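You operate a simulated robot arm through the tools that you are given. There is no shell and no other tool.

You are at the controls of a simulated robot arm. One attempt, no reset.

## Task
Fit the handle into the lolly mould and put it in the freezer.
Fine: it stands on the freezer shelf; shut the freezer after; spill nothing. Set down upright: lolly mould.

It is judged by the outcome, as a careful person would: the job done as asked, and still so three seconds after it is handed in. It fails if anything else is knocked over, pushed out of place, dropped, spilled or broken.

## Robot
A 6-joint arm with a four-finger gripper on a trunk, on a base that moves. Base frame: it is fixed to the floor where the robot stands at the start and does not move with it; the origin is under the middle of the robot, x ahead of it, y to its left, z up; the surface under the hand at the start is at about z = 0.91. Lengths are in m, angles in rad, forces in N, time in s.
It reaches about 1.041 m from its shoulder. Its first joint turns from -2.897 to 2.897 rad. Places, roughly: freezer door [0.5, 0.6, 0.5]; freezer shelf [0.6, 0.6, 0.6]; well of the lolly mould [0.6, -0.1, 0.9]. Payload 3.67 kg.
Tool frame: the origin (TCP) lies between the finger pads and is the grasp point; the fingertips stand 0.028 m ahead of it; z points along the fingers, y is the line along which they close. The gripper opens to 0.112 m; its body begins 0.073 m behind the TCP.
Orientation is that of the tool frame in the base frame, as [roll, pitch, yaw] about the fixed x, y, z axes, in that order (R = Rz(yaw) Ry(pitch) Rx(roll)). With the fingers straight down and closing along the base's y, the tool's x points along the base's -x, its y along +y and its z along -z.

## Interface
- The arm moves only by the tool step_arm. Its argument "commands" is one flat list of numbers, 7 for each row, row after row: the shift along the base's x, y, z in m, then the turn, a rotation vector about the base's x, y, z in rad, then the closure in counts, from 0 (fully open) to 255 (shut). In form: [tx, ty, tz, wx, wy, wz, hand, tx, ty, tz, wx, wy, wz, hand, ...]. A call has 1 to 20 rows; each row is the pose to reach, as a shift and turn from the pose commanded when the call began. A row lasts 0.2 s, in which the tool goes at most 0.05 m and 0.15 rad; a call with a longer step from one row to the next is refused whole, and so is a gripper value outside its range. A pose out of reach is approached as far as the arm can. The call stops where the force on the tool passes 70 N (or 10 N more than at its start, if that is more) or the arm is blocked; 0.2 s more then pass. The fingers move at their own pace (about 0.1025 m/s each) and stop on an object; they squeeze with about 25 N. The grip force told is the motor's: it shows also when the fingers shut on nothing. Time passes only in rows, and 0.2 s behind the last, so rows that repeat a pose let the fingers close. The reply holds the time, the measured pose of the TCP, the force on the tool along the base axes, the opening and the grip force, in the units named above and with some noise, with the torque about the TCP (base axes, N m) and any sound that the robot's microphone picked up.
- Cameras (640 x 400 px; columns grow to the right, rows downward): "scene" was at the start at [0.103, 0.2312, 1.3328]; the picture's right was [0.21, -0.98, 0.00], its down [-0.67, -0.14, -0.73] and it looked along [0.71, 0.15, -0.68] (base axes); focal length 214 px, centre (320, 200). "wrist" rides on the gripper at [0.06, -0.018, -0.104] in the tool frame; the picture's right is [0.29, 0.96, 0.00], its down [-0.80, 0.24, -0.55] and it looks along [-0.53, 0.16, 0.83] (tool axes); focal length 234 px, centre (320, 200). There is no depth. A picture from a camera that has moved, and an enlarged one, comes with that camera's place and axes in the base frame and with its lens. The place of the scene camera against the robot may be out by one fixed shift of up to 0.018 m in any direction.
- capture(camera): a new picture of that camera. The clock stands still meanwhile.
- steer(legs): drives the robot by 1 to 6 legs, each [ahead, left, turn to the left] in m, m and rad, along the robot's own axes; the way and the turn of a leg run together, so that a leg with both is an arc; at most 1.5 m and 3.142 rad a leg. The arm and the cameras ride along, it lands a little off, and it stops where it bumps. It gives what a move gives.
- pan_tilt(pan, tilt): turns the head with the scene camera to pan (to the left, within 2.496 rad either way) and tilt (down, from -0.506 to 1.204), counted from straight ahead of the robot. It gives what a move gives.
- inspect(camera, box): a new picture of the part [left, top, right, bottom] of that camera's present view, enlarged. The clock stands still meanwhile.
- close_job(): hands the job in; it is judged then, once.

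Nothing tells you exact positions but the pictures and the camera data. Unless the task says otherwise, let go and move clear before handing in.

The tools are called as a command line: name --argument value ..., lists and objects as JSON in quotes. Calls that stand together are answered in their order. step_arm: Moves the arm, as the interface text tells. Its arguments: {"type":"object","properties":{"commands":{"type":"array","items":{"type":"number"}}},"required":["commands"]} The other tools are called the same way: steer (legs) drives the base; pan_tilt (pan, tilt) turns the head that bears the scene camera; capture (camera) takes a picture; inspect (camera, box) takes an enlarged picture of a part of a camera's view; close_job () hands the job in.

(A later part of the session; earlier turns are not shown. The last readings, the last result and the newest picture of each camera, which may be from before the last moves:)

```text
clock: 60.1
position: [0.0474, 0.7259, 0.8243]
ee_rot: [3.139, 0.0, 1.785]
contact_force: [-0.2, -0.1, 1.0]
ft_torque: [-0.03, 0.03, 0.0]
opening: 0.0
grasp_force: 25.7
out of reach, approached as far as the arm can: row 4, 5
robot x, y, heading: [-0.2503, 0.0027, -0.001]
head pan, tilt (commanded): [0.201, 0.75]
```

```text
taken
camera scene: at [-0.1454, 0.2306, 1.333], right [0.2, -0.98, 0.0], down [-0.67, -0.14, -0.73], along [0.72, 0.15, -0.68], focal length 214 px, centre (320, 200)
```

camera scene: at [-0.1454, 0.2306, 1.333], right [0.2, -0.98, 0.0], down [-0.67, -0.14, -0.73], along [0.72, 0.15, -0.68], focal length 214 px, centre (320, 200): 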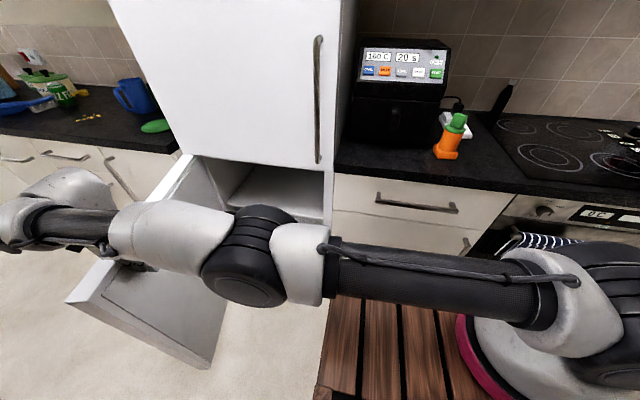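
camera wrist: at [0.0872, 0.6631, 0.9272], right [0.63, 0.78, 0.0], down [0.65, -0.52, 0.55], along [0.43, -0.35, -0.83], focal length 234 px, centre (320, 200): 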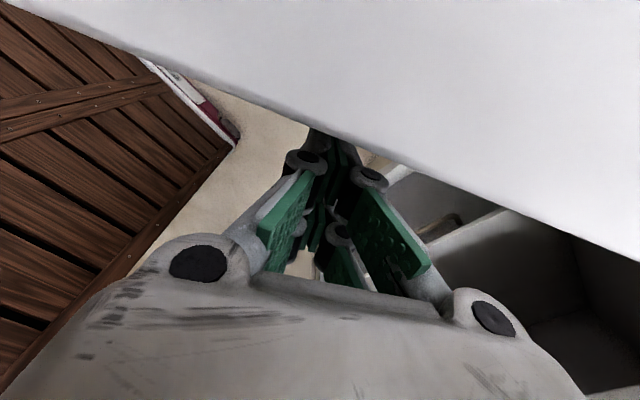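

The arm is at full stretch with the door near 70°. I'll drive the base 0.12 m to the left so the hand pushes the door a bit further open.

steer --legs '[[0.0, 0.12, 0.0]]'

capture --camera "scene"

```text
clock: 61.3
position: [0.0459, 0.8447, 0.8239]
ee_rot: [-3.14, -0.001, 1.786]
contact_force: [0.2, -0.6, 0.8]
ft_torque: [0.02, -0.01, -0.02]
opening: 0.0001
grasp_force: 24.6
robot x, y, heading: [-0.2491, 0.1191, -0.004]
head pan, tilt (commanded): [0.201, 0.75]
```

```text
taken
camera scene: at [-0.1453, 0.3501, 1.333], right [0.2, -0.98, 0.0], down [-0.67, -0.14, -0.73], along [0.72, 0.15, -0.68], focal length 214 px, centre (320, 200)
```

scene: 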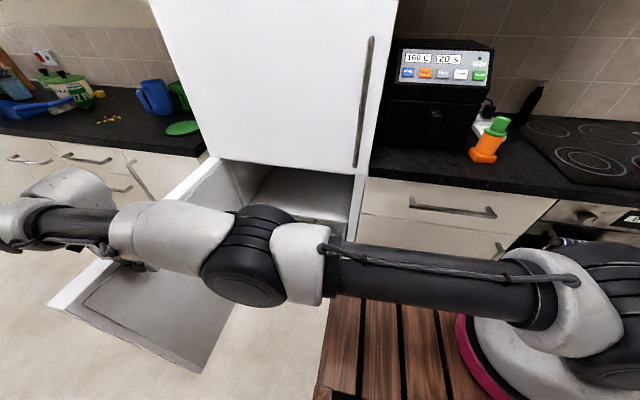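

The door is open about 85°. I'll raise the hand clear of the door and fold the arm back in front of the robot.

step_arm --commands '[0, -0.02, 0.03, 0, 0, 0, 255, 0, -0.04, 0.07, 0, 0, 0, 255, 0, -0.06, 0.11, 0, 0, 0, 255, 0, -0.08, 0.15, 0, 0, 0, 255, 0.0, -0.1, 0.19, 0, 0, 0, 255, 0.02, -0.14, 0.2, 0, 0, 0.13, 200, 0.04, -0.18, 0.21, 0, 0, 0.26, 152, 0.06, -0.22, 0.22, 0, 0, 0.39, 152, 0.08, -0.26, 0.23, 0, 0, 0.52, 152, 0.1, -0.3, 0.24, 0, 0, 0.65, 152, 0.12, -0.34, 0.25, 0, 0, 0.78, 152, 0.14, -0.38, 0.26, 0, 0, 0.91, 152]'

capture --camera "scene"

capture --camera "wrist"

```text
clock: 63.9
position: [0.1876, 0.4636, 1.0823]
ee_rot: [3.142, 0.0, 2.7]
contact_force: [-0.7, -0.4, -0.7]
ft_torque: [-0.03, -0.03, 0.01]
opening: 0.0452
grasp_force: 0.0
robot x, y, heading: [-0.2509, 0.1187, 0.003]
head pan, tilt (commanded): [0.201, 0.75]
```

```text
taken
camera scene: at [-0.1455, 0.3505, 1.3329], right [0.2, -0.98, 0.0], down [-0.67, -0.14, -0.73], along [0.72, 0.15, -0.68], focal length 214 px, centre (320, 200)
```

scene: 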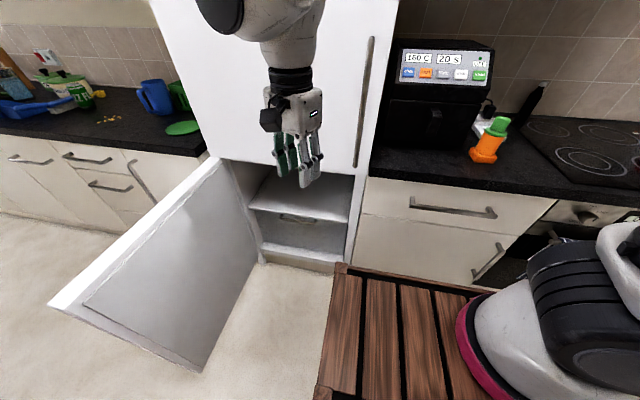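

```text
taken
camera wrist: at [0.1256, 0.4722, 1.1872], right [0.15, 0.99, 0.0], down [0.82, -0.12, 0.55], along [0.55, -0.08, -0.83], focal length 234 px, centre (320, 200)
```

wrist: 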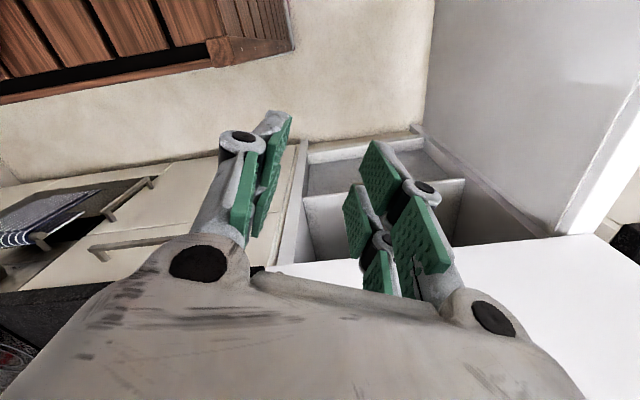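

inspect --camera "scene" --box '[200, 140, 400, 280]'

inspect --camera "wrist" --box '[270, 110, 590, 290]'

```text
2.86 times, centred on (300, 210) of scene
camera zoom: at [-0.1455, 0.3505, 1.3329], right [0.2, -0.98, 0.0], down [-0.67, -0.14, -0.73], along [0.72, 0.15, -0.68], focal length 613 px, centre (377, 171)
```

zoom: 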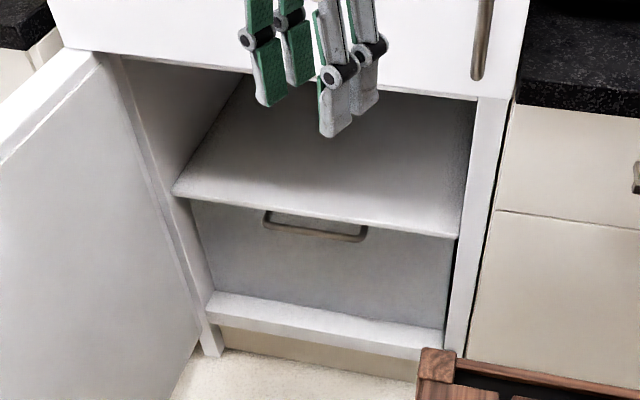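

```text
2.00 times, centred on (430, 200) of wrist
camera zoom: at [0.1256, 0.4722, 1.1872], right [0.15, 0.99, 0.0], down [0.82, -0.12, 0.55], along [0.55, -0.08, -0.83], focal length 468 px, centre (100, 200)
```

zoom: 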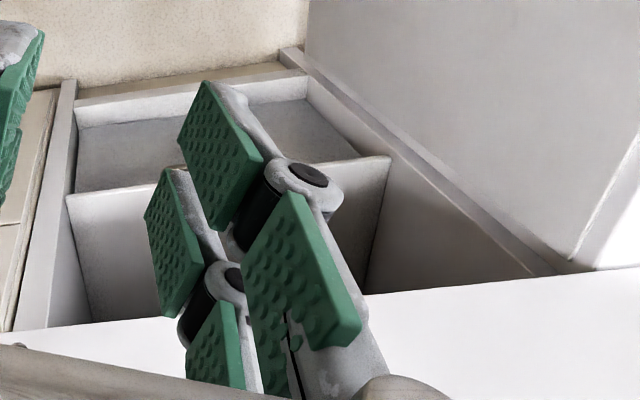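

The upper shelf's front edge is at x ≈ 0.55, z ≈ 0.52, spanning y 0.355–0.885, with about 0.3 m of headroom. Before picking up the mould I'll check that the arm can reach in there with the hand tilted 30° below horizontal, so first I'll reposition the arm for that.

step_arm --commands '[0, -0.04, 0.02, 0, 0, 0.11, 152, 0, -0.08, 0.04, 0, 0, 0.22, 152, 0, -0.12, 0.06, 0, 0, 0.33, 152, 0, -0.16, 0.07, 0, 0, 0.4416, 152, 0.02, -0.2, 0.08, 0, 0, 0.4416, 152]'

step_arm --commands '[0.01, 0, 0, 0, -0.131, 0, 152, 0.02, 0, 0, 0, -0.262, 0, 152, 0.03, 0, 0, 0, -0.393, 0, 152, 0.04, 0, 0, 0, -0.524, 0, 152, 0.05, 0, 0, 0, -0.654, 0, 152, 0.06, 0, 0, 0, -0.785, 0, 152, 0.07, 0, 0, 0, -0.916, 0, 152, 0.08, 0, 0, 0, -1.047, 0, 152]'

capture --camera "scene"

```text
clock: 65.1
position: [0.2097, 0.2656, 1.1641]
ee_rot: [3.141, 0.0, 3.141]
contact_force: [1.1, 1.0, -0.5]
ft_torque: [-0.06, 0.01, 0.01]
opening: 0.0454
grasp_force: 0.0
robot x, y, heading: [-0.2492, 0.1181, -0.005]
head pan, tilt (commanded): [0.201, 0.75]
```

```text
clock: 66.9
position: [0.2954, 0.2921, 1.1958]
ee_rot: [3.137, 1.049, 3.135]
contact_force: [0.2, -0.9, 0.2]
ft_torque: [-0.01, -0.03, 0.04]
opening: 0.0453
grasp_force: 0.1
out of reach, approached as far as the arm can: row 7, 8
robot x, y, heading: [-0.246, 0.1188, 0.002]
head pan, tilt (commanded): [0.201, 0.75]
```

```text
taken
camera scene: at [-0.1453, 0.3497, 1.333], right [0.2, -0.98, 0.0], down [-0.67, -0.14, -0.73], along [0.72, 0.15, -0.68], focal length 214 px, centre (320, 200)
```

scene: 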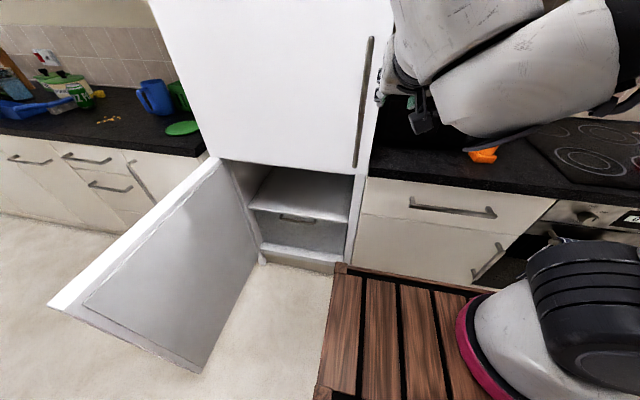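

That pose is too close in, so I'll extend once parked. I'll drive left and slightly back to stand in front of the open freezer, with the hand staying in front of the fridge front and above the door.

steer --legs '[[-0.06, 0.0, 0.0], [0.0, 0.28, 0.0]]'

capture --camera "scene"

capture --camera "wrist"

```text
clock: 69.4
position: [0.2368, 0.5694, 1.1954]
ee_rot: [3.136, 1.047, 3.132]
contact_force: [0.9, -0.1, -1.6]
ft_torque: [-0.03, -0.02, 0.02]
opening: 0.0453
grasp_force: 0.2
robot x, y, heading: [-0.3078, 0.4003, -0.005]
head pan, tilt (commanded): [0.201, 0.75]
```

```text
taken
camera scene: at [-0.2035, 0.6296, 1.333], right [0.19, -0.98, 0.0], down [-0.67, -0.13, -0.73], along [0.72, 0.14, -0.68], focal length 214 px, centre (320, 200)
```

scene: 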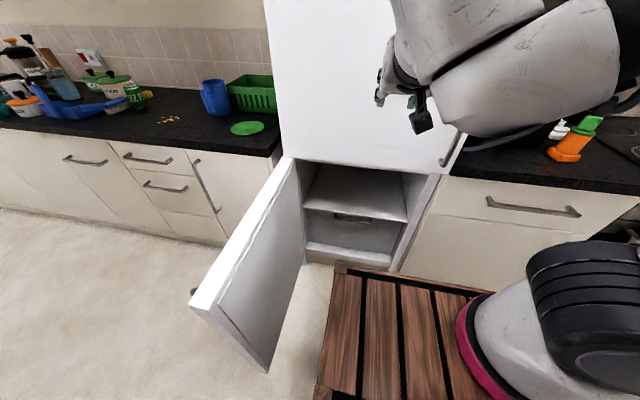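

```text
taken
camera wrist: at [0.116, 0.5537, 1.1969], right [-0.14, 0.96, -0.25], down [-0.08, 0.24, 0.97], along [0.99, 0.15, 0.04], focal length 234 px, centre (320, 200)
```

wrist: 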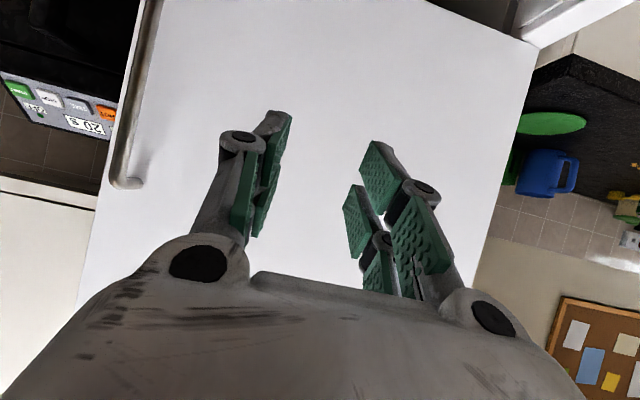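

I'm parked at (-0.31, 0.40), clear of the open door. With the empty hand I'll test the reach, going down in front of the freezer and then in over the shelf, staying well above it.

step_arm --commands '[0.015, 0.0, -0.046, 0, 0, 0, 152, 0.03, 0.0, -0.092, 0, 0, 0, 152, 0.045, 0.0, -0.138, 0, 0, 0, 152, 0.06, 0.0, -0.184, 0, 0, 0, 152, 0.075, 0.0, -0.23, 0, 0, 0, 152, 0.09, 0.0, -0.276, 0, 0, 0, 152, 0.105, 0.0, -0.322, 0, 0, 0, 152, 0.12, 0.0, -0.368, 0, 0, 0, 152, 0.135, 0.0, -0.41, 0, 0, 0, 152]'

capture --camera "scene"

capture --camera "wrist"

```text
clock: 71.4
position: [0.4318, 0.6214, 0.8548]
ee_rot: [-3.021, 1.015, -3.057]
contact_force: [-0.6, 0.7, 1.5]
ft_torque: [0.0, 0.07, -0.01]
opening: 0.0452
grasp_force: 0.0
out of reach, approached as far as the arm can: row 1, 2, 3, 4, 5, 6, 7, 8, 9
robot x, y, heading: [-0.3076, 0.4036, -0.002]
head pan, tilt (commanded): [0.201, 0.75]
```

```text
taken
camera scene: at [-0.2045, 0.6292, 1.3331], right [0.19, -0.98, 0.0], down [-0.67, -0.13, -0.73], along [0.72, 0.14, -0.68], focal length 214 px, centre (320, 200)
```

scene: 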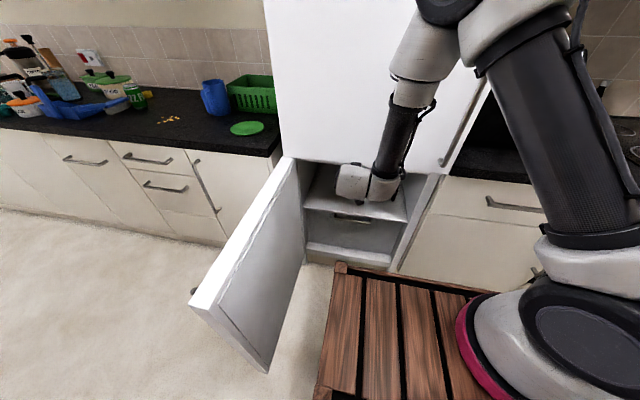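

```text
taken
camera wrist: at [0.3113, 0.6069, 0.8599], right [-0.14, 0.94, -0.31], down [-0.05, 0.3, 0.95], along [0.99, 0.14, 0.0], focal length 234 px, centre (320, 200)
```

wrist: 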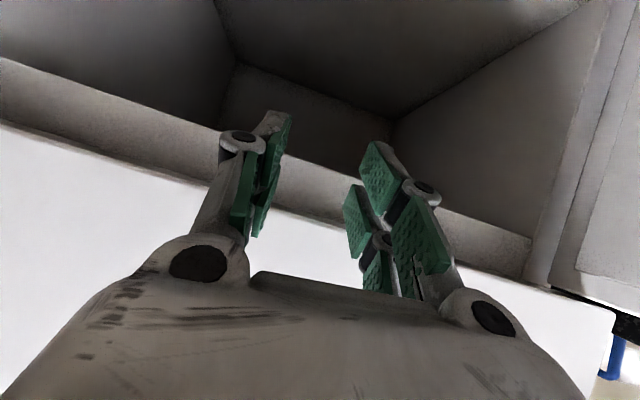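

The arm cannot get low enough there at 30° with the hand aimed straight ahead. I'll back out a little and try a steeper 45° tilt with the hand aimed along the arm's own direction.

step_arm --commands '[-0.03, 0, 0.0, 0, 0.13, 0, 152, -0.06, -0.02, 0.0, 0, 0.262, 0, 152]'

step_arm --commands '[0, 0, -0.02, 0, 0, 0.12, 152, 0, 0, -0.04, 0, 0, 0.24, 152, 0, 0, -0.06, 0, 0, 0.36, 152, 0.02, 0, -0.1, 0, 0, 0.36, 152, 0.04, 0, -0.14, 0, 0, 0.36, 152]'

capture --camera "scene"

```text
clock: 72.0
position: [0.3695, 0.6029, 0.8526]
ee_rot: [-3.051, 0.75, -3.08]
contact_force: [-0.1, 0.6, 0.6]
ft_torque: [-0.03, -0.02, -0.03]
opening: 0.0453
grasp_force: 0.1
robot x, y, heading: [-0.308, 0.3986, -0.005]
head pan, tilt (commanded): [0.201, 0.75]
```

```text
clock: 73.2
position: [0.4138, 0.6153, 0.7231]
ee_rot: [-2.995, 0.737, -2.691]
contact_force: [-0.1, -0.2, 1.4]
ft_torque: [0.0, 0.01, 0.03]
opening: 0.045
grasp_force: 0.0
out of reach, approached as far as the arm can: row 2, 3, 4, 5
robot x, y, heading: [-0.3086, 0.4004, -0.0]
head pan, tilt (commanded): [0.201, 0.75]
```

```text
taken
camera scene: at [-0.2037, 0.6295, 1.333], right [0.19, -0.98, 0.0], down [-0.67, -0.13, -0.73], along [0.72, 0.14, -0.68], focal length 214 px, centre (320, 200)
```

scene: 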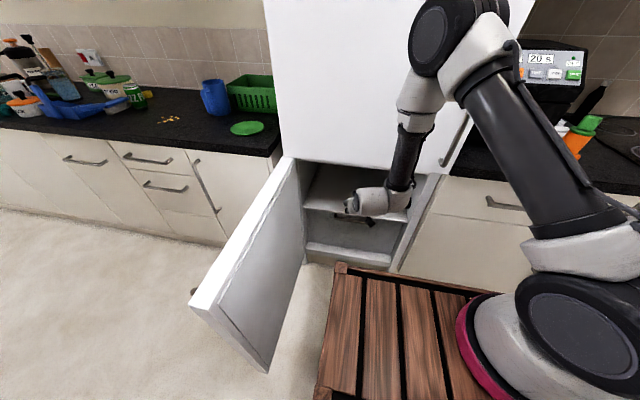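

The wrist runs out of bend when the robot stands this close, so standing farther back should let the arm stretch out naturally. I'll check the space behind before reversing.

pan_tilt --pan -2.45 --tilt 0.9

capture --camera "scene"

pan_tilt --pan 2.45 --tilt 0.9

capture --camera "scene"

```text
clock: 75.6
position: [0.4136, 0.6154, 0.7226]
ee_rot: [-2.993, 0.735, -2.69]
contact_force: [0.3, 0.4, -0.3]
ft_torque: [0.01, 0.02, 0.0]
opening: 0.0452
grasp_force: 0.2
robot x, y, heading: [-0.309, 0.3979, -0.005]
head pan, tilt (commanded): [-2.45, 0.901]
```

```text
taken
camera scene: at [-0.3431, 0.5656, 1.3211], right [-0.63, 0.77, 0.0], down [0.61, 0.5, -0.62], along [-0.48, -0.39, -0.78], focal length 214 px, centre (320, 200)
```

scene: 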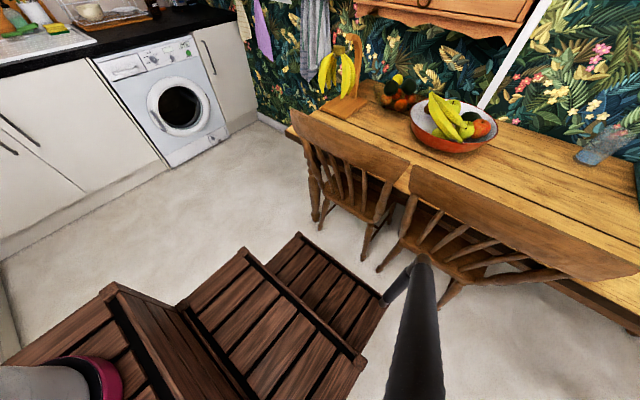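

```text
clock: 79.5
position: [0.4136, 0.6161, 0.7223]
ee_rot: [-2.993, 0.736, -2.689]
contact_force: [-0.3, 0.5, -1.0]
ft_torque: [-0.01, -0.01, 0.02]
opening: 0.045
grasp_force: 0.0
robot x, y, heading: [-0.3067, 0.3982, -0.002]
head pan, tilt (commanded): [2.45, 0.901]
```

```text
taken
camera scene: at [-0.3427, 0.6619, 1.3211], right [0.64, 0.77, 0.0], down [0.6, -0.5, -0.62], along [-0.48, 0.4, -0.78], focal length 214 px, centre (320, 200)
```

scene: 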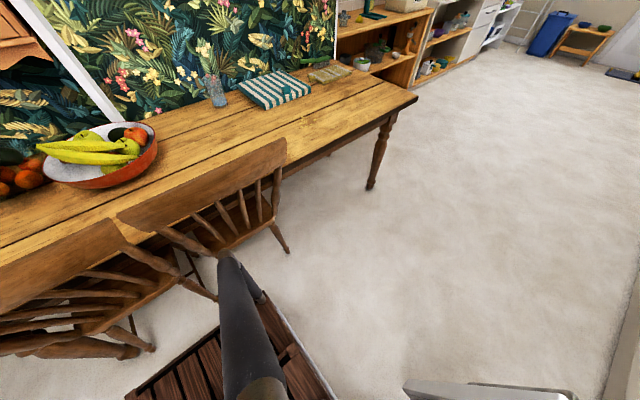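

Chair backs stand at about x -0.94 behind me, and the robot's rear is at about -0.73 now. Reversing 0.12 m keeps a margin of roughly 9 cm, so I'll lift the hand a little first and then reverse.

step_arm --commands '[-0.02, 0, 0.04, 0, 0, 0, 152, -0.04, 0, 0.08, 0, 0, 0, 152]'

steer --legs '[[-0.12, 0.03, 0.0]]'

pan_tilt --pan 0.1 --tilt 0.75

capture --camera "scene"

```text
clock: 80.1
position: [0.3867, 0.6106, 0.8078]
ee_rot: [-3.031, 0.744, -2.702]
contact_force: [0.0, -0.8, -0.3]
ft_torque: [0.0, 0.0, 0.01]
opening: 0.0455
grasp_force: 0.1
out of reach, approached as far as the arm can: row 1, 2
robot x, y, heading: [-0.305, 0.4002, -0.004]
head pan, tilt (commanded): [2.45, 0.901]
```

```text
clock: 81.3
position: [0.2665, 0.642, 0.8075]
ee_rot: [-3.03, 0.745, -2.699]
contact_force: [-0.1, 0.5, -0.4]
ft_torque: [0.02, 0.01, -0.01]
opening: 0.0451
grasp_force: 0.1
robot x, y, heading: [-0.4273, 0.4332, -0.005]
head pan, tilt (commanded): [2.45, 0.901]
```

```text
clock: 83.5
position: [0.2654, 0.6425, 0.8082]
ee_rot: [-3.03, 0.746, -2.699]
contact_force: [-0.4, 0.3, 0.0]
ft_torque: [0.04, 0.0, 0.01]
opening: 0.0451
grasp_force: 0.1
robot x, y, heading: [-0.428, 0.4309, -0.004]
head pan, tilt (commanded): [0.099, 0.75]
```

```text
taken
camera scene: at [-0.3223, 0.6524, 1.333], right [0.1, -1.0, 0.0], down [-0.68, -0.07, -0.73], along [0.73, 0.07, -0.68], focal length 214 px, centre (320, 200)
```

scene: 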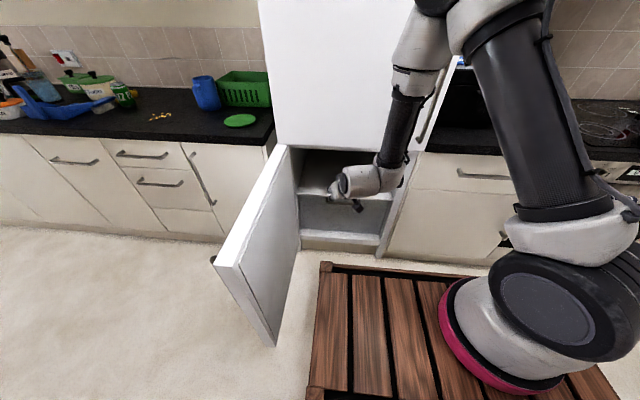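

step_arm --commands '[0.02, -0.02, 0.02, 0.042, -0.001, -0.042, 152, 0.04, -0.04, 0.03, 0.085, -0.002, -0.084, 152]'

```text
clock: 84.1
position: [0.3104, 0.6183, 0.8505]
ee_rot: [-3.08, 0.764, -2.823]
contact_force: [-0.2, 0.4, 0.0]
ft_torque: [-0.03, 0.0, 0.01]
opening: 0.0452
grasp_force: 0.1
out of reach, approached as far as the arm can: row 1, 2
robot x, y, heading: [-0.4283, 0.4292, -0.004]
head pan, tilt (commanded): [0.099, 0.75]
```

step_arm --commands '[0.04, -0.005, -0.015, 0.021, 0.007, 0.021, 152, 0.08, -0.01, -0.035, 0.042, 0.014, 0.042, 152, 0.12, -0.015, -0.06, 0.042, 0.014, 0.042, 152, 0.16, -0.02, -0.085, 0.042, 0.014, 0.042, 152]'

capture --camera "wrist"

capture --camera "scene"

```text
clock: 85.1
position: [0.454, 0.669, 0.7704]
ee_rot: [-3.14, 0.763, -2.893]
contact_force: [-0.1, 0.8, 0.7]
ft_torque: [-0.02, 0.04, -0.02]
opening: 0.0451
grasp_force: 0.1
out of reach, approached as far as the arm can: row 1, 2, 3, 4
robot x, y, heading: [-0.4275, 0.43, -0.001]
head pan, tilt (commanded): [0.099, 0.75]
```

```text
taken
camera wrist: at [0.3472, 0.6236, 0.8044], right [-0.44, 0.88, -0.2], down [0.13, 0.28, 0.95], along [0.89, 0.39, -0.24], focal length 234 px, centre (320, 200)
```

wrist: 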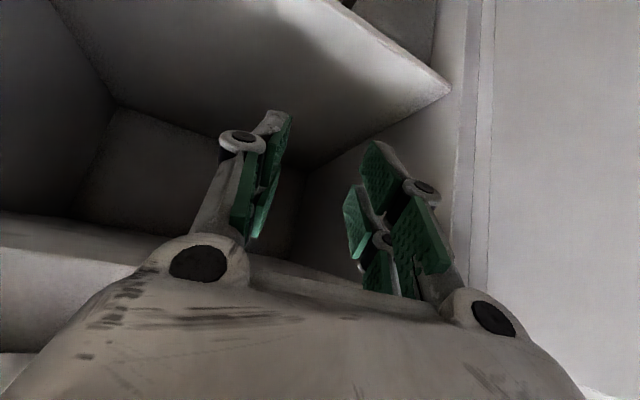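

```text
taken
camera scene: at [-0.3228, 0.6524, 1.333], right [0.1, -1.0, 0.0], down [-0.68, -0.07, -0.73], along [0.73, 0.07, -0.68], focal length 214 px, centre (320, 200)
```

scene: 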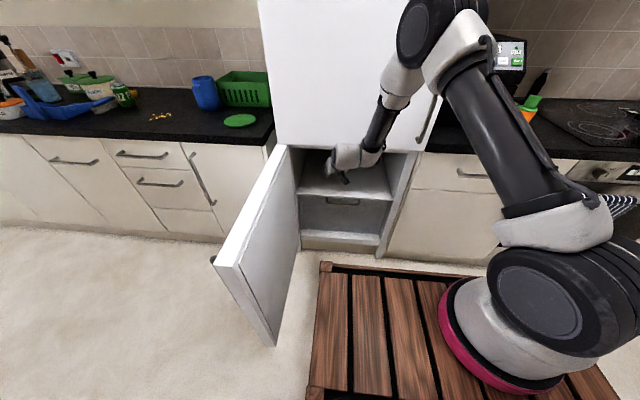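

The arm's reach forces the hand sideways here, so it needs still more distance. Standing back and to the right, and approaching the shelf diagonally at about 0.9 m, should suit the arm better. I'll pull the hand back first.

step_arm --commands '[-0.04, -0.01, 0.02, 0, 0, 0, 152, -0.08, -0.02, 0.05, 0, 0, 0, 152, -0.12, -0.04, 0.09, 0, 0, 0, 152, -0.14, -0.06, 0.13, 0, 0, 0, 152, -0.14, -0.08, 0.17, 0, 0, 0, 152]'

steer --legs '[[0.015, -0.21, 0.0]]'

capture --camera "scene"

```text
refused: row 2 steps farther than a row can; nothing moved
```

```text
clock: 86.7
position: [0.4702, 0.4555, 0.7694]
ee_rot: [-3.14, 0.762, -2.897]
contact_force: [-0.5, 0.3, -1.1]
ft_torque: [-0.01, 0.02, 0.0]
opening: 0.0452
grasp_force: 0.1
robot x, y, heading: [-0.413, 0.2212, -0.003]
head pan, tilt (commanded): [0.099, 0.75]
```

```text
taken
camera scene: at [-0.3074, 0.441, 1.333], right [0.09, -1.0, 0.0], down [-0.68, -0.06, -0.73], along [0.73, 0.07, -0.68], focal length 214 px, centre (320, 200)
```

scene: 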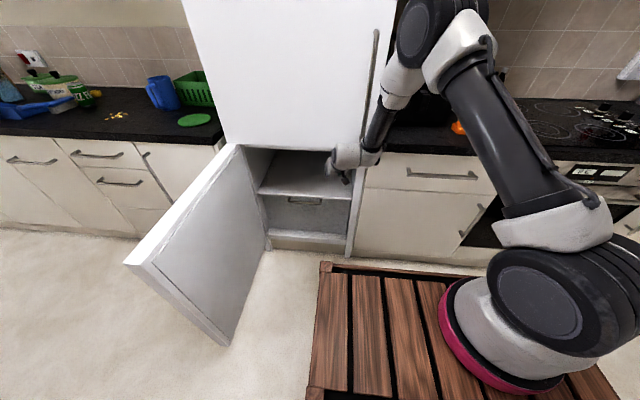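

I should have waited on that call: the arm move was refused but the drive went ahead. The hand came through with no contact and now sits at the freezer mouth. From this spot I'll test reaching in diagonally over the shelf.

step_arm --commands '[0.02, 0.03, -0.015, 0, 0, 0.06, 152, 0.04, 0.06, -0.03, 0, 0, 0.12, 152, 0.065, 0.08, -0.055, 0, 0, 0.18, 152, 0.09, 0.1, -0.08, 0, 0, 0.24, 152, 0.115, 0.115, -0.1, 0, 0, 0.27, 152]'

capture --camera "scene"

capture --camera "wrist"

```text
clock: 87.9
position: [0.539, 0.5901, 0.6912]
ee_rot: [-3.115, 0.754, -2.667]
contact_force: [0.7, 0.4, -0.6]
ft_torque: [-0.03, -0.02, 0.0]
opening: 0.0454
grasp_force: 0.1
out of reach, approached as far as the arm can: row 1, 2, 3, 4, 5
robot x, y, heading: [-0.4127, 0.2223, -0.008]
head pan, tilt (commanded): [0.099, 0.75]
```

```text
taken
camera scene: at [-0.3074, 0.4411, 1.333], right [0.09, -1.0, 0.0], down [-0.68, -0.06, -0.73], along [0.73, 0.07, -0.68], focal length 214 px, centre (320, 200)
```

scene: 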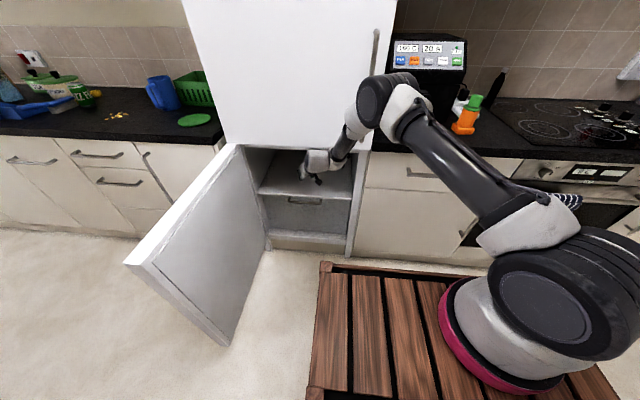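

```text
taken
camera wrist: at [0.4431, 0.5249, 0.7269], right [-0.61, 0.76, -0.22], down [0.07, 0.32, 0.94], along [0.79, 0.56, -0.25], focal length 234 px, centre (320, 200)
```

wrist: 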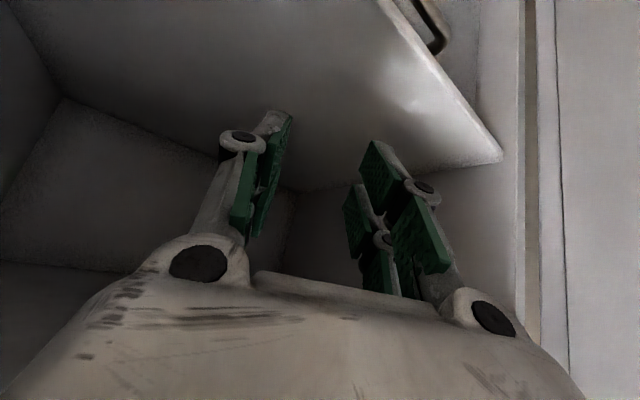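

The wrist looks like a spherical one that gets stuck when the tool lines up with the forearm off-plane. Keeping the tool aimed radially from the arm's base axis, at about robot + (0.24, -0.086), should avoid that. I'll back out the way I came first.

step_arm --commands '[-0.02, -0.03, 0.02, 0, 0, -0.05, 152, -0.04, -0.06, 0.04, 0, 0, -0.1, 152, -0.06, -0.09, 0.06, 0, 0, -0.15, 152, -0.085, -0.115, 0.08, 0, 0, -0.2, 152, -0.12, -0.135, 0.1, 0, 0, -0.2, 152, -0.16, -0.14, 0.12, 0, 0, -0.2, 152]'

```text
clock: 89.3
position: [0.3791, 0.4516, 0.8103]
ee_rot: [-3.114, 0.754, -2.868]
contact_force: [0.0, -0.2, -1.0]
ft_torque: [0.03, -0.02, 0.01]
opening: 0.0454
grasp_force: 0.0
robot x, y, heading: [-0.4114, 0.2189, 0.003]
head pan, tilt (commanded): [0.099, 0.75]
```

step_arm --commands '[-0.02, -0.008, 0.038, -0.034, 0.121, 0, 152, -0.04, -0.016, 0.076, -0.0679, 0.242, 0, 152, -0.06, -0.024, 0.114, -0.1018, 0.363, 0, 152, -0.08, -0.032, 0.152, -0.1358, 0.484, 0, 152, -0.1, -0.04, 0.19, -0.1697, 0.605, 0, 152, -0.12, -0.048, 0.228, -0.2037, 0.726, 0, 152]'

capture --camera "scene"

```text
clock: 90.7
position: [0.26, 0.4028, 1.0397]
ee_rot: [-3.115, 0.0, -2.865]
contact_force: [0.1, -0.3, 0.1]
ft_torque: [0.01, 0.01, -0.01]
opening: 0.0456
grasp_force: 0.2
out of reach, approached as far as the arm can: row 3
robot x, y, heading: [-0.4131, 0.2183, -0.007]
head pan, tilt (commanded): [0.099, 0.75]
```

```text
taken
camera scene: at [-0.3074, 0.4412, 1.333], right [0.09, -1.0, 0.0], down [-0.68, -0.06, -0.73], along [0.73, 0.07, -0.68], focal length 214 px, centre (320, 200)
```

scene: 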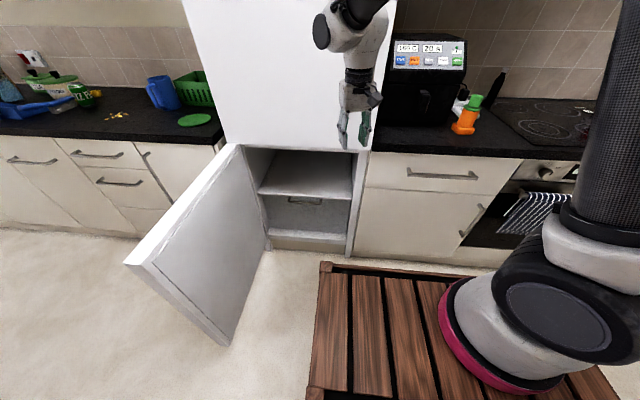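

The hand points straight down again. I'll carry it across to the counter in front of the mould, turning it to aim radially from the arm's base.

step_arm --commands '[0, -0.044, 0.014, 0.0256, 0.0073, -0.053, 152, 0, -0.088, 0.028, 0.0256, 0.0073, -0.106, 152, 0, -0.132, 0.042, 0.0256, 0.0073, -0.16, 152, 0, -0.176, 0.056, 0.0256, 0.0073, -0.213, 152, 0, -0.22, 0.07, 0.0256, 0.0073, -0.266, 152, 0, -0.264, 0.084, 0.0256, 0.0073, -0.32, 152, 0.0, -0.308, 0.098, 0.0256, 0.0073, -0.373, 152, 0.015, -0.345, 0.112, 0.0256, 0.0073, -0.426, 152, 0.04, -0.38, 0.126, 0.0256, 0.0073, -0.46, 152, 0.08, -0.395, 0.13, 0.0256, 0.0073, -0.46, 152]'

capture --camera "scene"

```text
clock: 92.9
position: [0.3387, 0.0068, 1.1726]
ee_rot: [-3.141, -0.005, 2.954]
contact_force: [-0.5, 0.1, 0.7]
ft_torque: [-0.04, 0.01, 0.01]
opening: 0.0454
grasp_force: 0.2
robot x, y, heading: [-0.4152, 0.2211, -0.007]
head pan, tilt (commanded): [0.099, 0.75]
```

```text
taken
camera scene: at [-0.3079, 0.4411, 1.333], right [0.09, -1.0, 0.0], down [-0.68, -0.06, -0.73], along [0.73, 0.07, -0.68], focal length 214 px, centre (320, 200)
```

scene: 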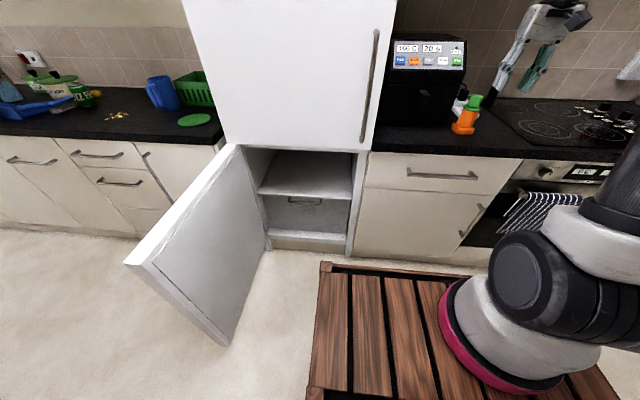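

step_arm --commands '[0.01, -0.002, 0, -0.0269, -0.1218, -0.054, 152, 0.02, -0.005, 0, -0.0538, -0.2436, -0.054, 152, 0.03, -0.007, 0, -0.0807, -0.3654, -0.053, 152, 0.04, -0.01, 0, -0.1076, -0.4872, -0.053, 152, 0.05, -0.012, 0, -0.1345, -0.609, -0.052, 152, 0.06, -0.015, 0, -0.1614, -0.7308, -0.052, 152, 0.07, -0.017, 0, -0.188, -0.853, -0.0515, 152]'

capture --camera "scene"

capture --camera "wrist"

```text
clock: 94.5
position: [0.4089, -0.0156, 1.1713]
ee_rot: [-3.128, 0.852, 2.9]
contact_force: [-0.6, 0.3, -0.6]
ft_torque: [0.01, 0.03, -0.01]
opening: 0.0451
grasp_force: 0.1
out of reach, approached as far as the arm can: row 7
robot x, y, heading: [-0.4152, 0.2214, -0.013]
head pan, tilt (commanded): [0.099, 0.75]
```

```text
taken
camera scene: at [-0.3074, 0.441, 1.333], right [0.09, -1.0, 0.0], down [-0.68, -0.06, -0.73], along [0.73, 0.07, -0.68], focal length 214 px, centre (320, 200)
```

scene: 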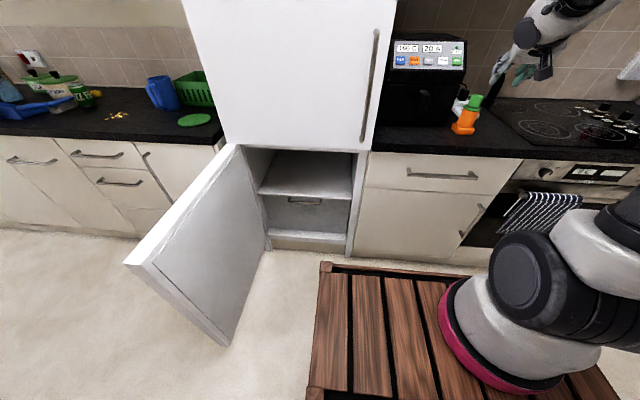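

```text
taken
camera wrist: at [0.29, -0.0028, 1.1955], right [0.05, 0.97, -0.23], down [0.17, 0.21, 0.96], along [0.98, -0.09, -0.15], focal length 234 px, centre (320, 200)
```

wrist: 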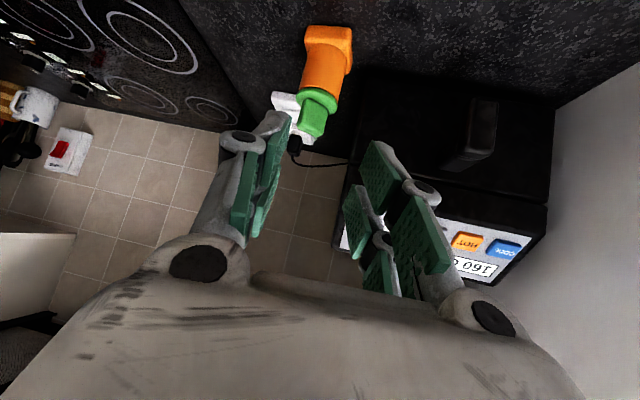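

I'll probe whether the wrist can bend further up past this alignment while staying in the radial plane.

step_arm --commands '[0, 0, 0, -0.03, -0.121, 0, 152, 0, 0, 0, -0.06, -0.242, 0, 152, 0, 0, 0, -0.09, -0.363, 0, 152]'

capture --camera "wrist"

```text
clock: 95.3
position: [0.4079, -0.0146, 1.1716]
ee_rot: [-3.13, 1.241, 2.904]
contact_force: [0.0, 0.8, -1.0]
ft_torque: [0.01, 0.04, -0.02]
opening: 0.0452
grasp_force: 0.1
out of reach, approached as far as the arm can: row 1, 2
robot x, y, heading: [-0.4169, 0.2211, -0.005]
head pan, tilt (commanded): [0.099, 0.75]
```

```text
taken
camera wrist: at [0.2894, -0.0041, 1.1484], right [0.14, 0.95, -0.28], down [-0.2, 0.3, 0.93], along [0.97, -0.08, 0.23], focal length 234 px, centre (320, 200)
```

wrist: 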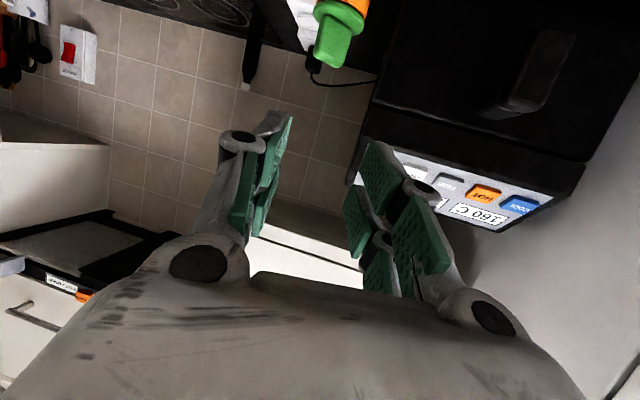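

The wrist passed through and bends upward freely as long as the tool stays radial. I'll drive forward and left to a spot from which both the mould and the shelf lie at about 0.73 m from the arm's base.

steer --legs '[[0.12, 0.13, 0.0]]'

capture --camera "scene"

capture --camera "wrist"

```text
clock: 96.8
position: [0.5278, 0.115, 1.1699]
ee_rot: [-3.134, 1.241, 2.905]
contact_force: [0.2, -0.3, 0.0]
ft_torque: [0.0, 0.01, 0.01]
opening: 0.0451
grasp_force: 0.1
robot x, y, heading: [-0.2936, 0.3503, -0.004]
head pan, tilt (commanded): [0.099, 0.75]
```

```text
taken
camera scene: at [-0.1882, 0.5708, 1.333], right [0.09, -1.0, 0.0], down [-0.68, -0.06, -0.73], along [0.73, 0.07, -0.68], focal length 214 px, centre (320, 200)
```

scene: 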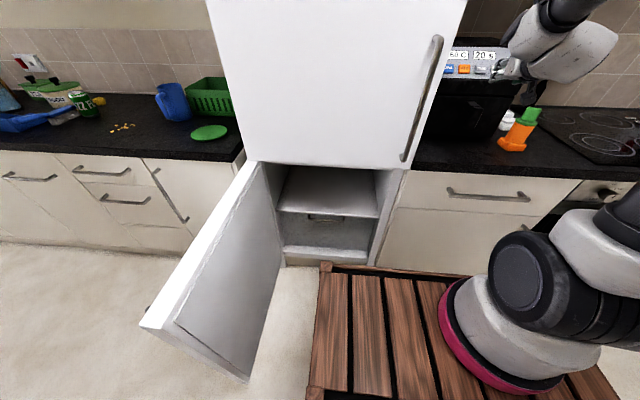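

```text
taken
camera wrist: at [0.4088, 0.126, 1.1486], right [0.14, 0.95, -0.27], down [-0.2, 0.3, 0.93], along [0.97, -0.08, 0.23], focal length 234 px, centre (320, 200)
```

wrist: 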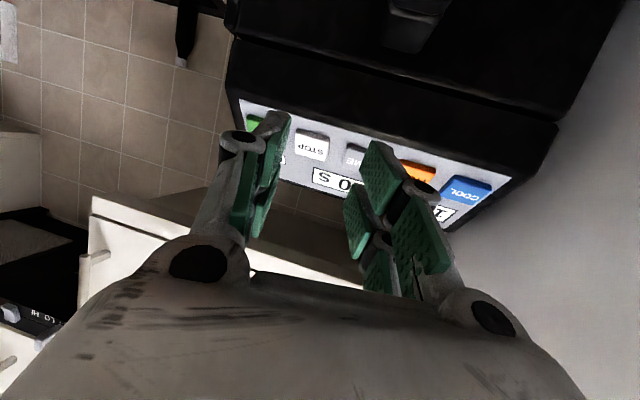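

I'm parked at (-0.29, 0.35). The mould is 0.73 m from the arm's base at a bearing of -0.47 rad. I'll turn the hand to that bearing with a 28° downward tilt, open it, and go to the pre-grasp point in front of the mould.

step_arm --commands '[-0.015, -0.034, -0.005, 0.014, 0.0375, -0.059, 100, -0.03, -0.068, -0.01, 0.028, 0.075, -0.118, 50, -0.042, -0.102, -0.015, 0.0417, 0.1126, -0.1765, 0, -0.0478, -0.135, -0.02, 0.0556, 0.1501, -0.2354, 0, -0.04, -0.136, -0.055, 0.0556, 0.1501, -0.2354, 0, -0.032, -0.136, -0.09, 0.0556, 0.1501, -0.2354, 0]'

capture --camera "wrist"

pan_tilt --pan -0.4 --tilt 0.6

capture --camera "scene"

```text
clock: 98.2
position: [0.4955, -0.0196, 1.0808]
ee_rot: [-3.137, 1.082, 2.666]
contact_force: [-0.1, 0.7, 0.1]
ft_torque: [0.03, 0.01, -0.01]
opening: 0.1116
grasp_force: 0.1
robot x, y, heading: [-0.2911, 0.3502, -0.006]
head pan, tilt (commanded): [0.099, 0.75]
```

```text
taken
camera wrist: at [0.3806, 0.0189, 1.0777], right [0.32, 0.91, -0.26], down [0.01, 0.27, 0.96], along [0.95, -0.31, 0.08], focal length 234 px, centre (320, 200)
```

wrist: 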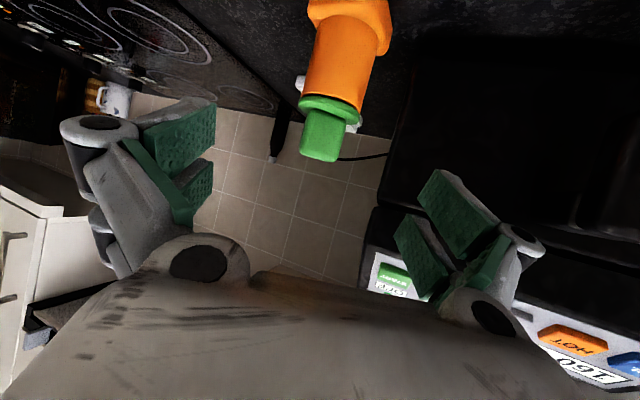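

```text
clock: 99.2
position: [0.4956, -0.0201, 1.0813]
ee_rot: [-3.136, 1.082, 2.668]
contact_force: [1.0, 0.8, 0.2]
ft_torque: [0.01, 0.01, -0.05]
opening: 0.1123
grasp_force: 0.1
robot x, y, heading: [-0.2956, 0.3484, -0.006]
head pan, tilt (commanded): [-0.4, 0.6]
```

```text
taken
camera scene: at [-0.1894, 0.5283, 1.3459], right [-0.39, -0.92, 0.0], down [-0.52, 0.22, -0.82], along [0.76, -0.32, -0.57], focal length 214 px, centre (320, 200)
```

scene: 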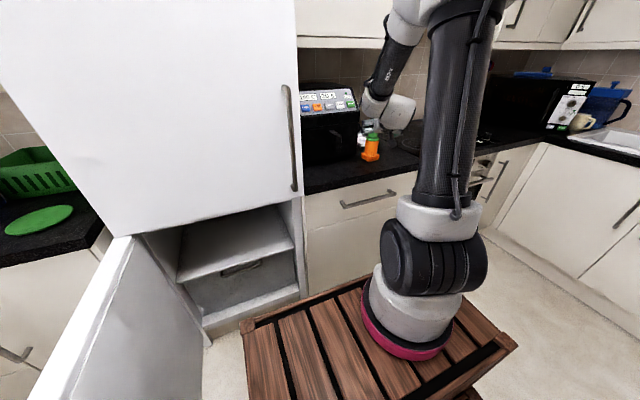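

inspect --camera "wrist" --box '[260, 0, 440, 170]'

```text
2.35 times, centred on (350, 85) of wrist
camera zoom: at [0.3808, 0.0189, 1.0776], right [0.32, 0.91, -0.26], down [0.01, 0.27, 0.96], along [0.95, -0.31, 0.08], focal length 551 px, centre (249, 471)
```

zoom: 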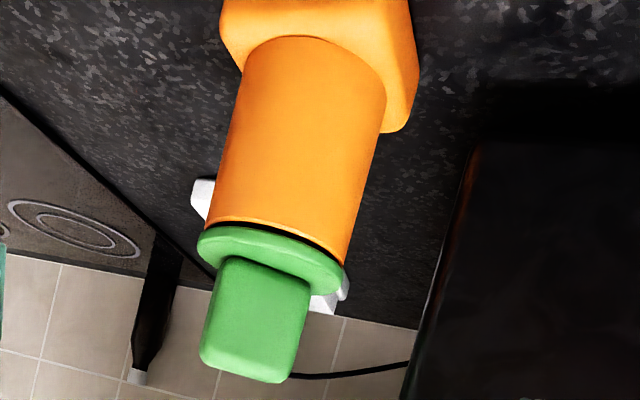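

The mould is just where expected and slightly to the left of the tool's line. The cup spans z 0.937–1.004. I'll come in along the tool axis with open fingers and stop a bit short to check.

step_arm --commands '[0.005, 0.002, -0.027, 0, 0, 0, 0, 0.01, 0.003, -0.0525, 0, 0, 0, 0, 0.034, -0.009, -0.067, 0, 0, 0, 0, 0.058, -0.021, -0.081, 0, 0, 0, 0, 0.08, -0.033, -0.095, 0, 0, 0, 0]'

capture --camera "wrist"

inspect --camera "scene" --box '[320, 60, 440, 200]'

```text
clock: 100.4
position: [0.5755, -0.056, 0.9859]
ee_rot: [-3.136, 1.081, 2.666]
contact_force: [-1.8, -0.4, -0.4]
ft_torque: [-0.02, 0.01, 0.09]
opening: 0.1124
grasp_force: 0.0
robot x, y, heading: [-0.2946, 0.3477, -0.003]
head pan, tilt (commanded): [-0.4, 0.6]
```

```text
taken
camera wrist: at [0.4604, -0.0164, 0.9819], right [0.32, 0.91, -0.26], down [0.01, 0.27, 0.96], along [0.95, -0.31, 0.08], focal length 234 px, centre (320, 200)
```

wrist: 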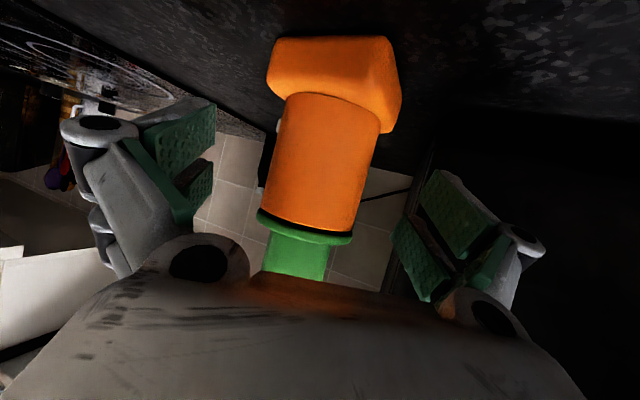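

```text
2.86 times, centred on (380, 130) of scene
camera zoom: at [-0.1896, 0.5282, 1.3459], right [-0.39, -0.92, 0.0], down [-0.52, 0.22, -0.83], along [0.76, -0.32, -0.56], focal length 613 px, centre (149, 400)
```

zoom: 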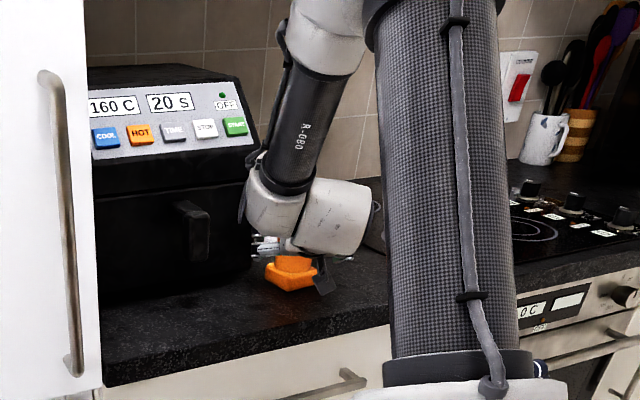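

The mould is centred between the fingers. I'll move the last bit in and close gently on the cup.

step_arm --commands '[0.012, -0.006, -0.007, 0, 0, 0, 0, 0.0235, -0.012, -0.0139, 0, 0, 0, 0, 0.0235, -0.012, -0.0139, 0, 0, 0, 0]'

capture --camera "wrist"

```text
clock: 101.2
position: [0.5979, -0.0684, 0.9716]
ee_rot: [-3.135, 1.08, 2.667]
contact_force: [-9.8, -5.6, 0.0]
ft_torque: [0.13, -0.17, 0.49]
opening: 0.1106
grasp_force: 0.0
robot x, y, heading: [-0.2909, 0.3488, -0.001]
head pan, tilt (commanded): [-0.4, 0.6]
```

```text
taken
camera wrist: at [0.4843, -0.0278, 0.968], right [0.32, 0.91, -0.26], down [0.01, 0.27, 0.96], along [0.95, -0.31, 0.08], focal length 234 px, centre (320, 200)
```

wrist: 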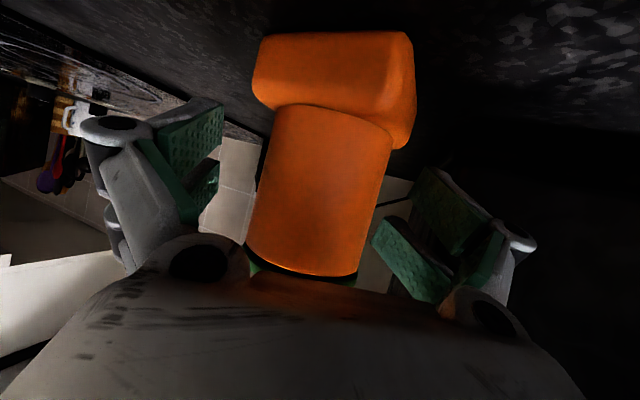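

A finger is lightly touching the appliance (about 10 N). Closing will draw it away, so I'll close onto the cup now.

step_arm --commands '[0, 0, 0, 0, 0, 0, 60, 0, 0, 0, 0, 0, 0, 100, 0, 0, 0, 0, 0, 0, 140, 0, 0, 0, 0, 0, 0, 200, 0, 0, 0, 0, 0, 0, 255, 0, 0, 0, 0, 0, 0, 255]'

capture --camera "wrist"

inspect --camera "scene" --box '[320, 60, 440, 200]'

```text
clock: 102.6
position: [0.6013, -0.0657, 0.9732]
ee_rot: [-3.133, 1.084, 2.67]
contact_force: [9.7, -4.1, 22.3]
ft_torque: [-0.87, -0.24, 0.32]
opening: 0.0641
grasp_force: 24.7
robot x, y, heading: [-0.294, 0.3489, -0.006]
head pan, tilt (commanded): [-0.4, 0.6]
```

```text
taken
camera wrist: at [0.4855, -0.0272, 0.9699], right [0.32, 0.91, -0.26], down [0.01, 0.27, 0.96], along [0.95, -0.31, 0.08], focal length 234 px, centre (320, 200)
```

wrist: 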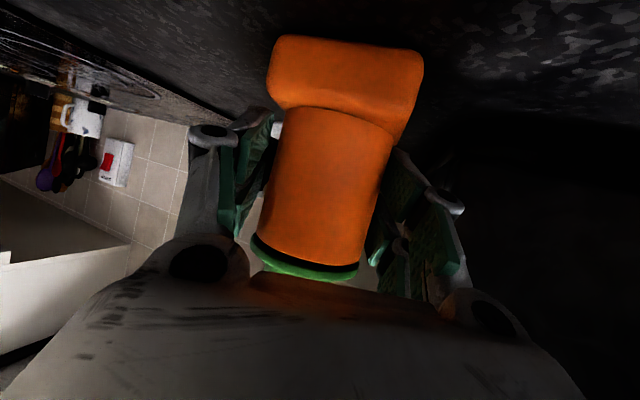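

```text
2.86 times, centred on (380, 130) of scene
camera zoom: at [-0.1898, 0.5284, 1.3459], right [-0.39, -0.92, 0.0], down [-0.52, 0.22, -0.83], along [0.76, -0.33, -0.56], focal length 613 px, centre (149, 400)
```

zoom: 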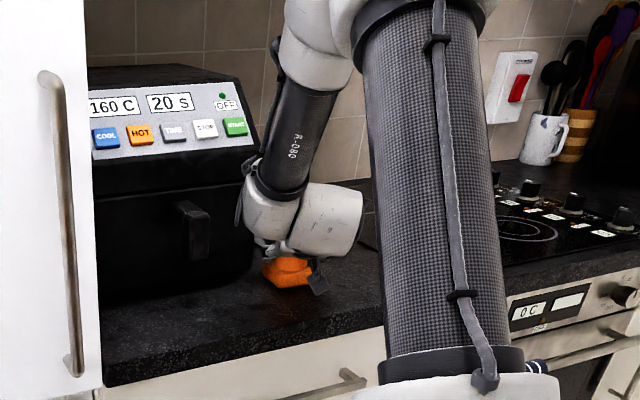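

The fingertips are bearing on the edge of the mould's base (opening 64 mm, 22 N upward). I'll open slightly, raise the grip by about 8 mm and close again on the cup itself.

step_arm --commands '[0, 0, 0, 0, 0, 0, 70, 0, 0, 0, 0, 0, 0, 70, -0.003, 0.0015, 0.006, 0, 0, 0, 70, -0.005, 0.0025, 0.01, 0, 0, 0, 70]'

capture --camera "wrist"

```text
clock: 103.6
position: [0.5943, -0.0636, 0.9804]
ee_rot: [-3.133, 1.078, 2.669]
contact_force: [-0.4, 0.0, -0.2]
ft_torque: [-0.01, 0.0, 0.0]
opening: 0.0813
grasp_force: 0.1
robot x, y, heading: [-0.2913, 0.3443, -0.005]
head pan, tilt (commanded): [-0.4, 0.6]
```

```text
taken
camera wrist: at [0.4792, -0.0235, 0.9777], right [0.32, 0.91, -0.26], down [0.01, 0.27, 0.96], along [0.95, -0.31, 0.07], focal length 234 px, centre (320, 200)
```

wrist: 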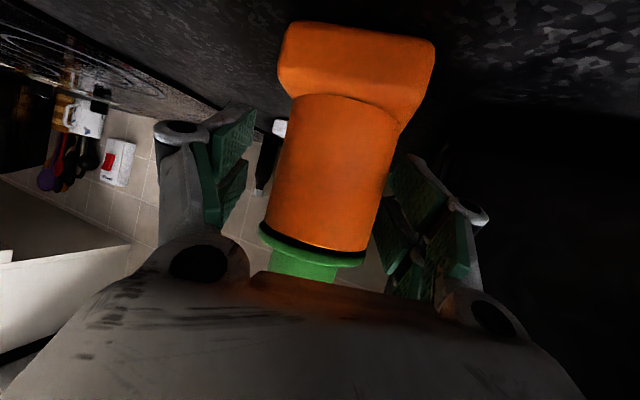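

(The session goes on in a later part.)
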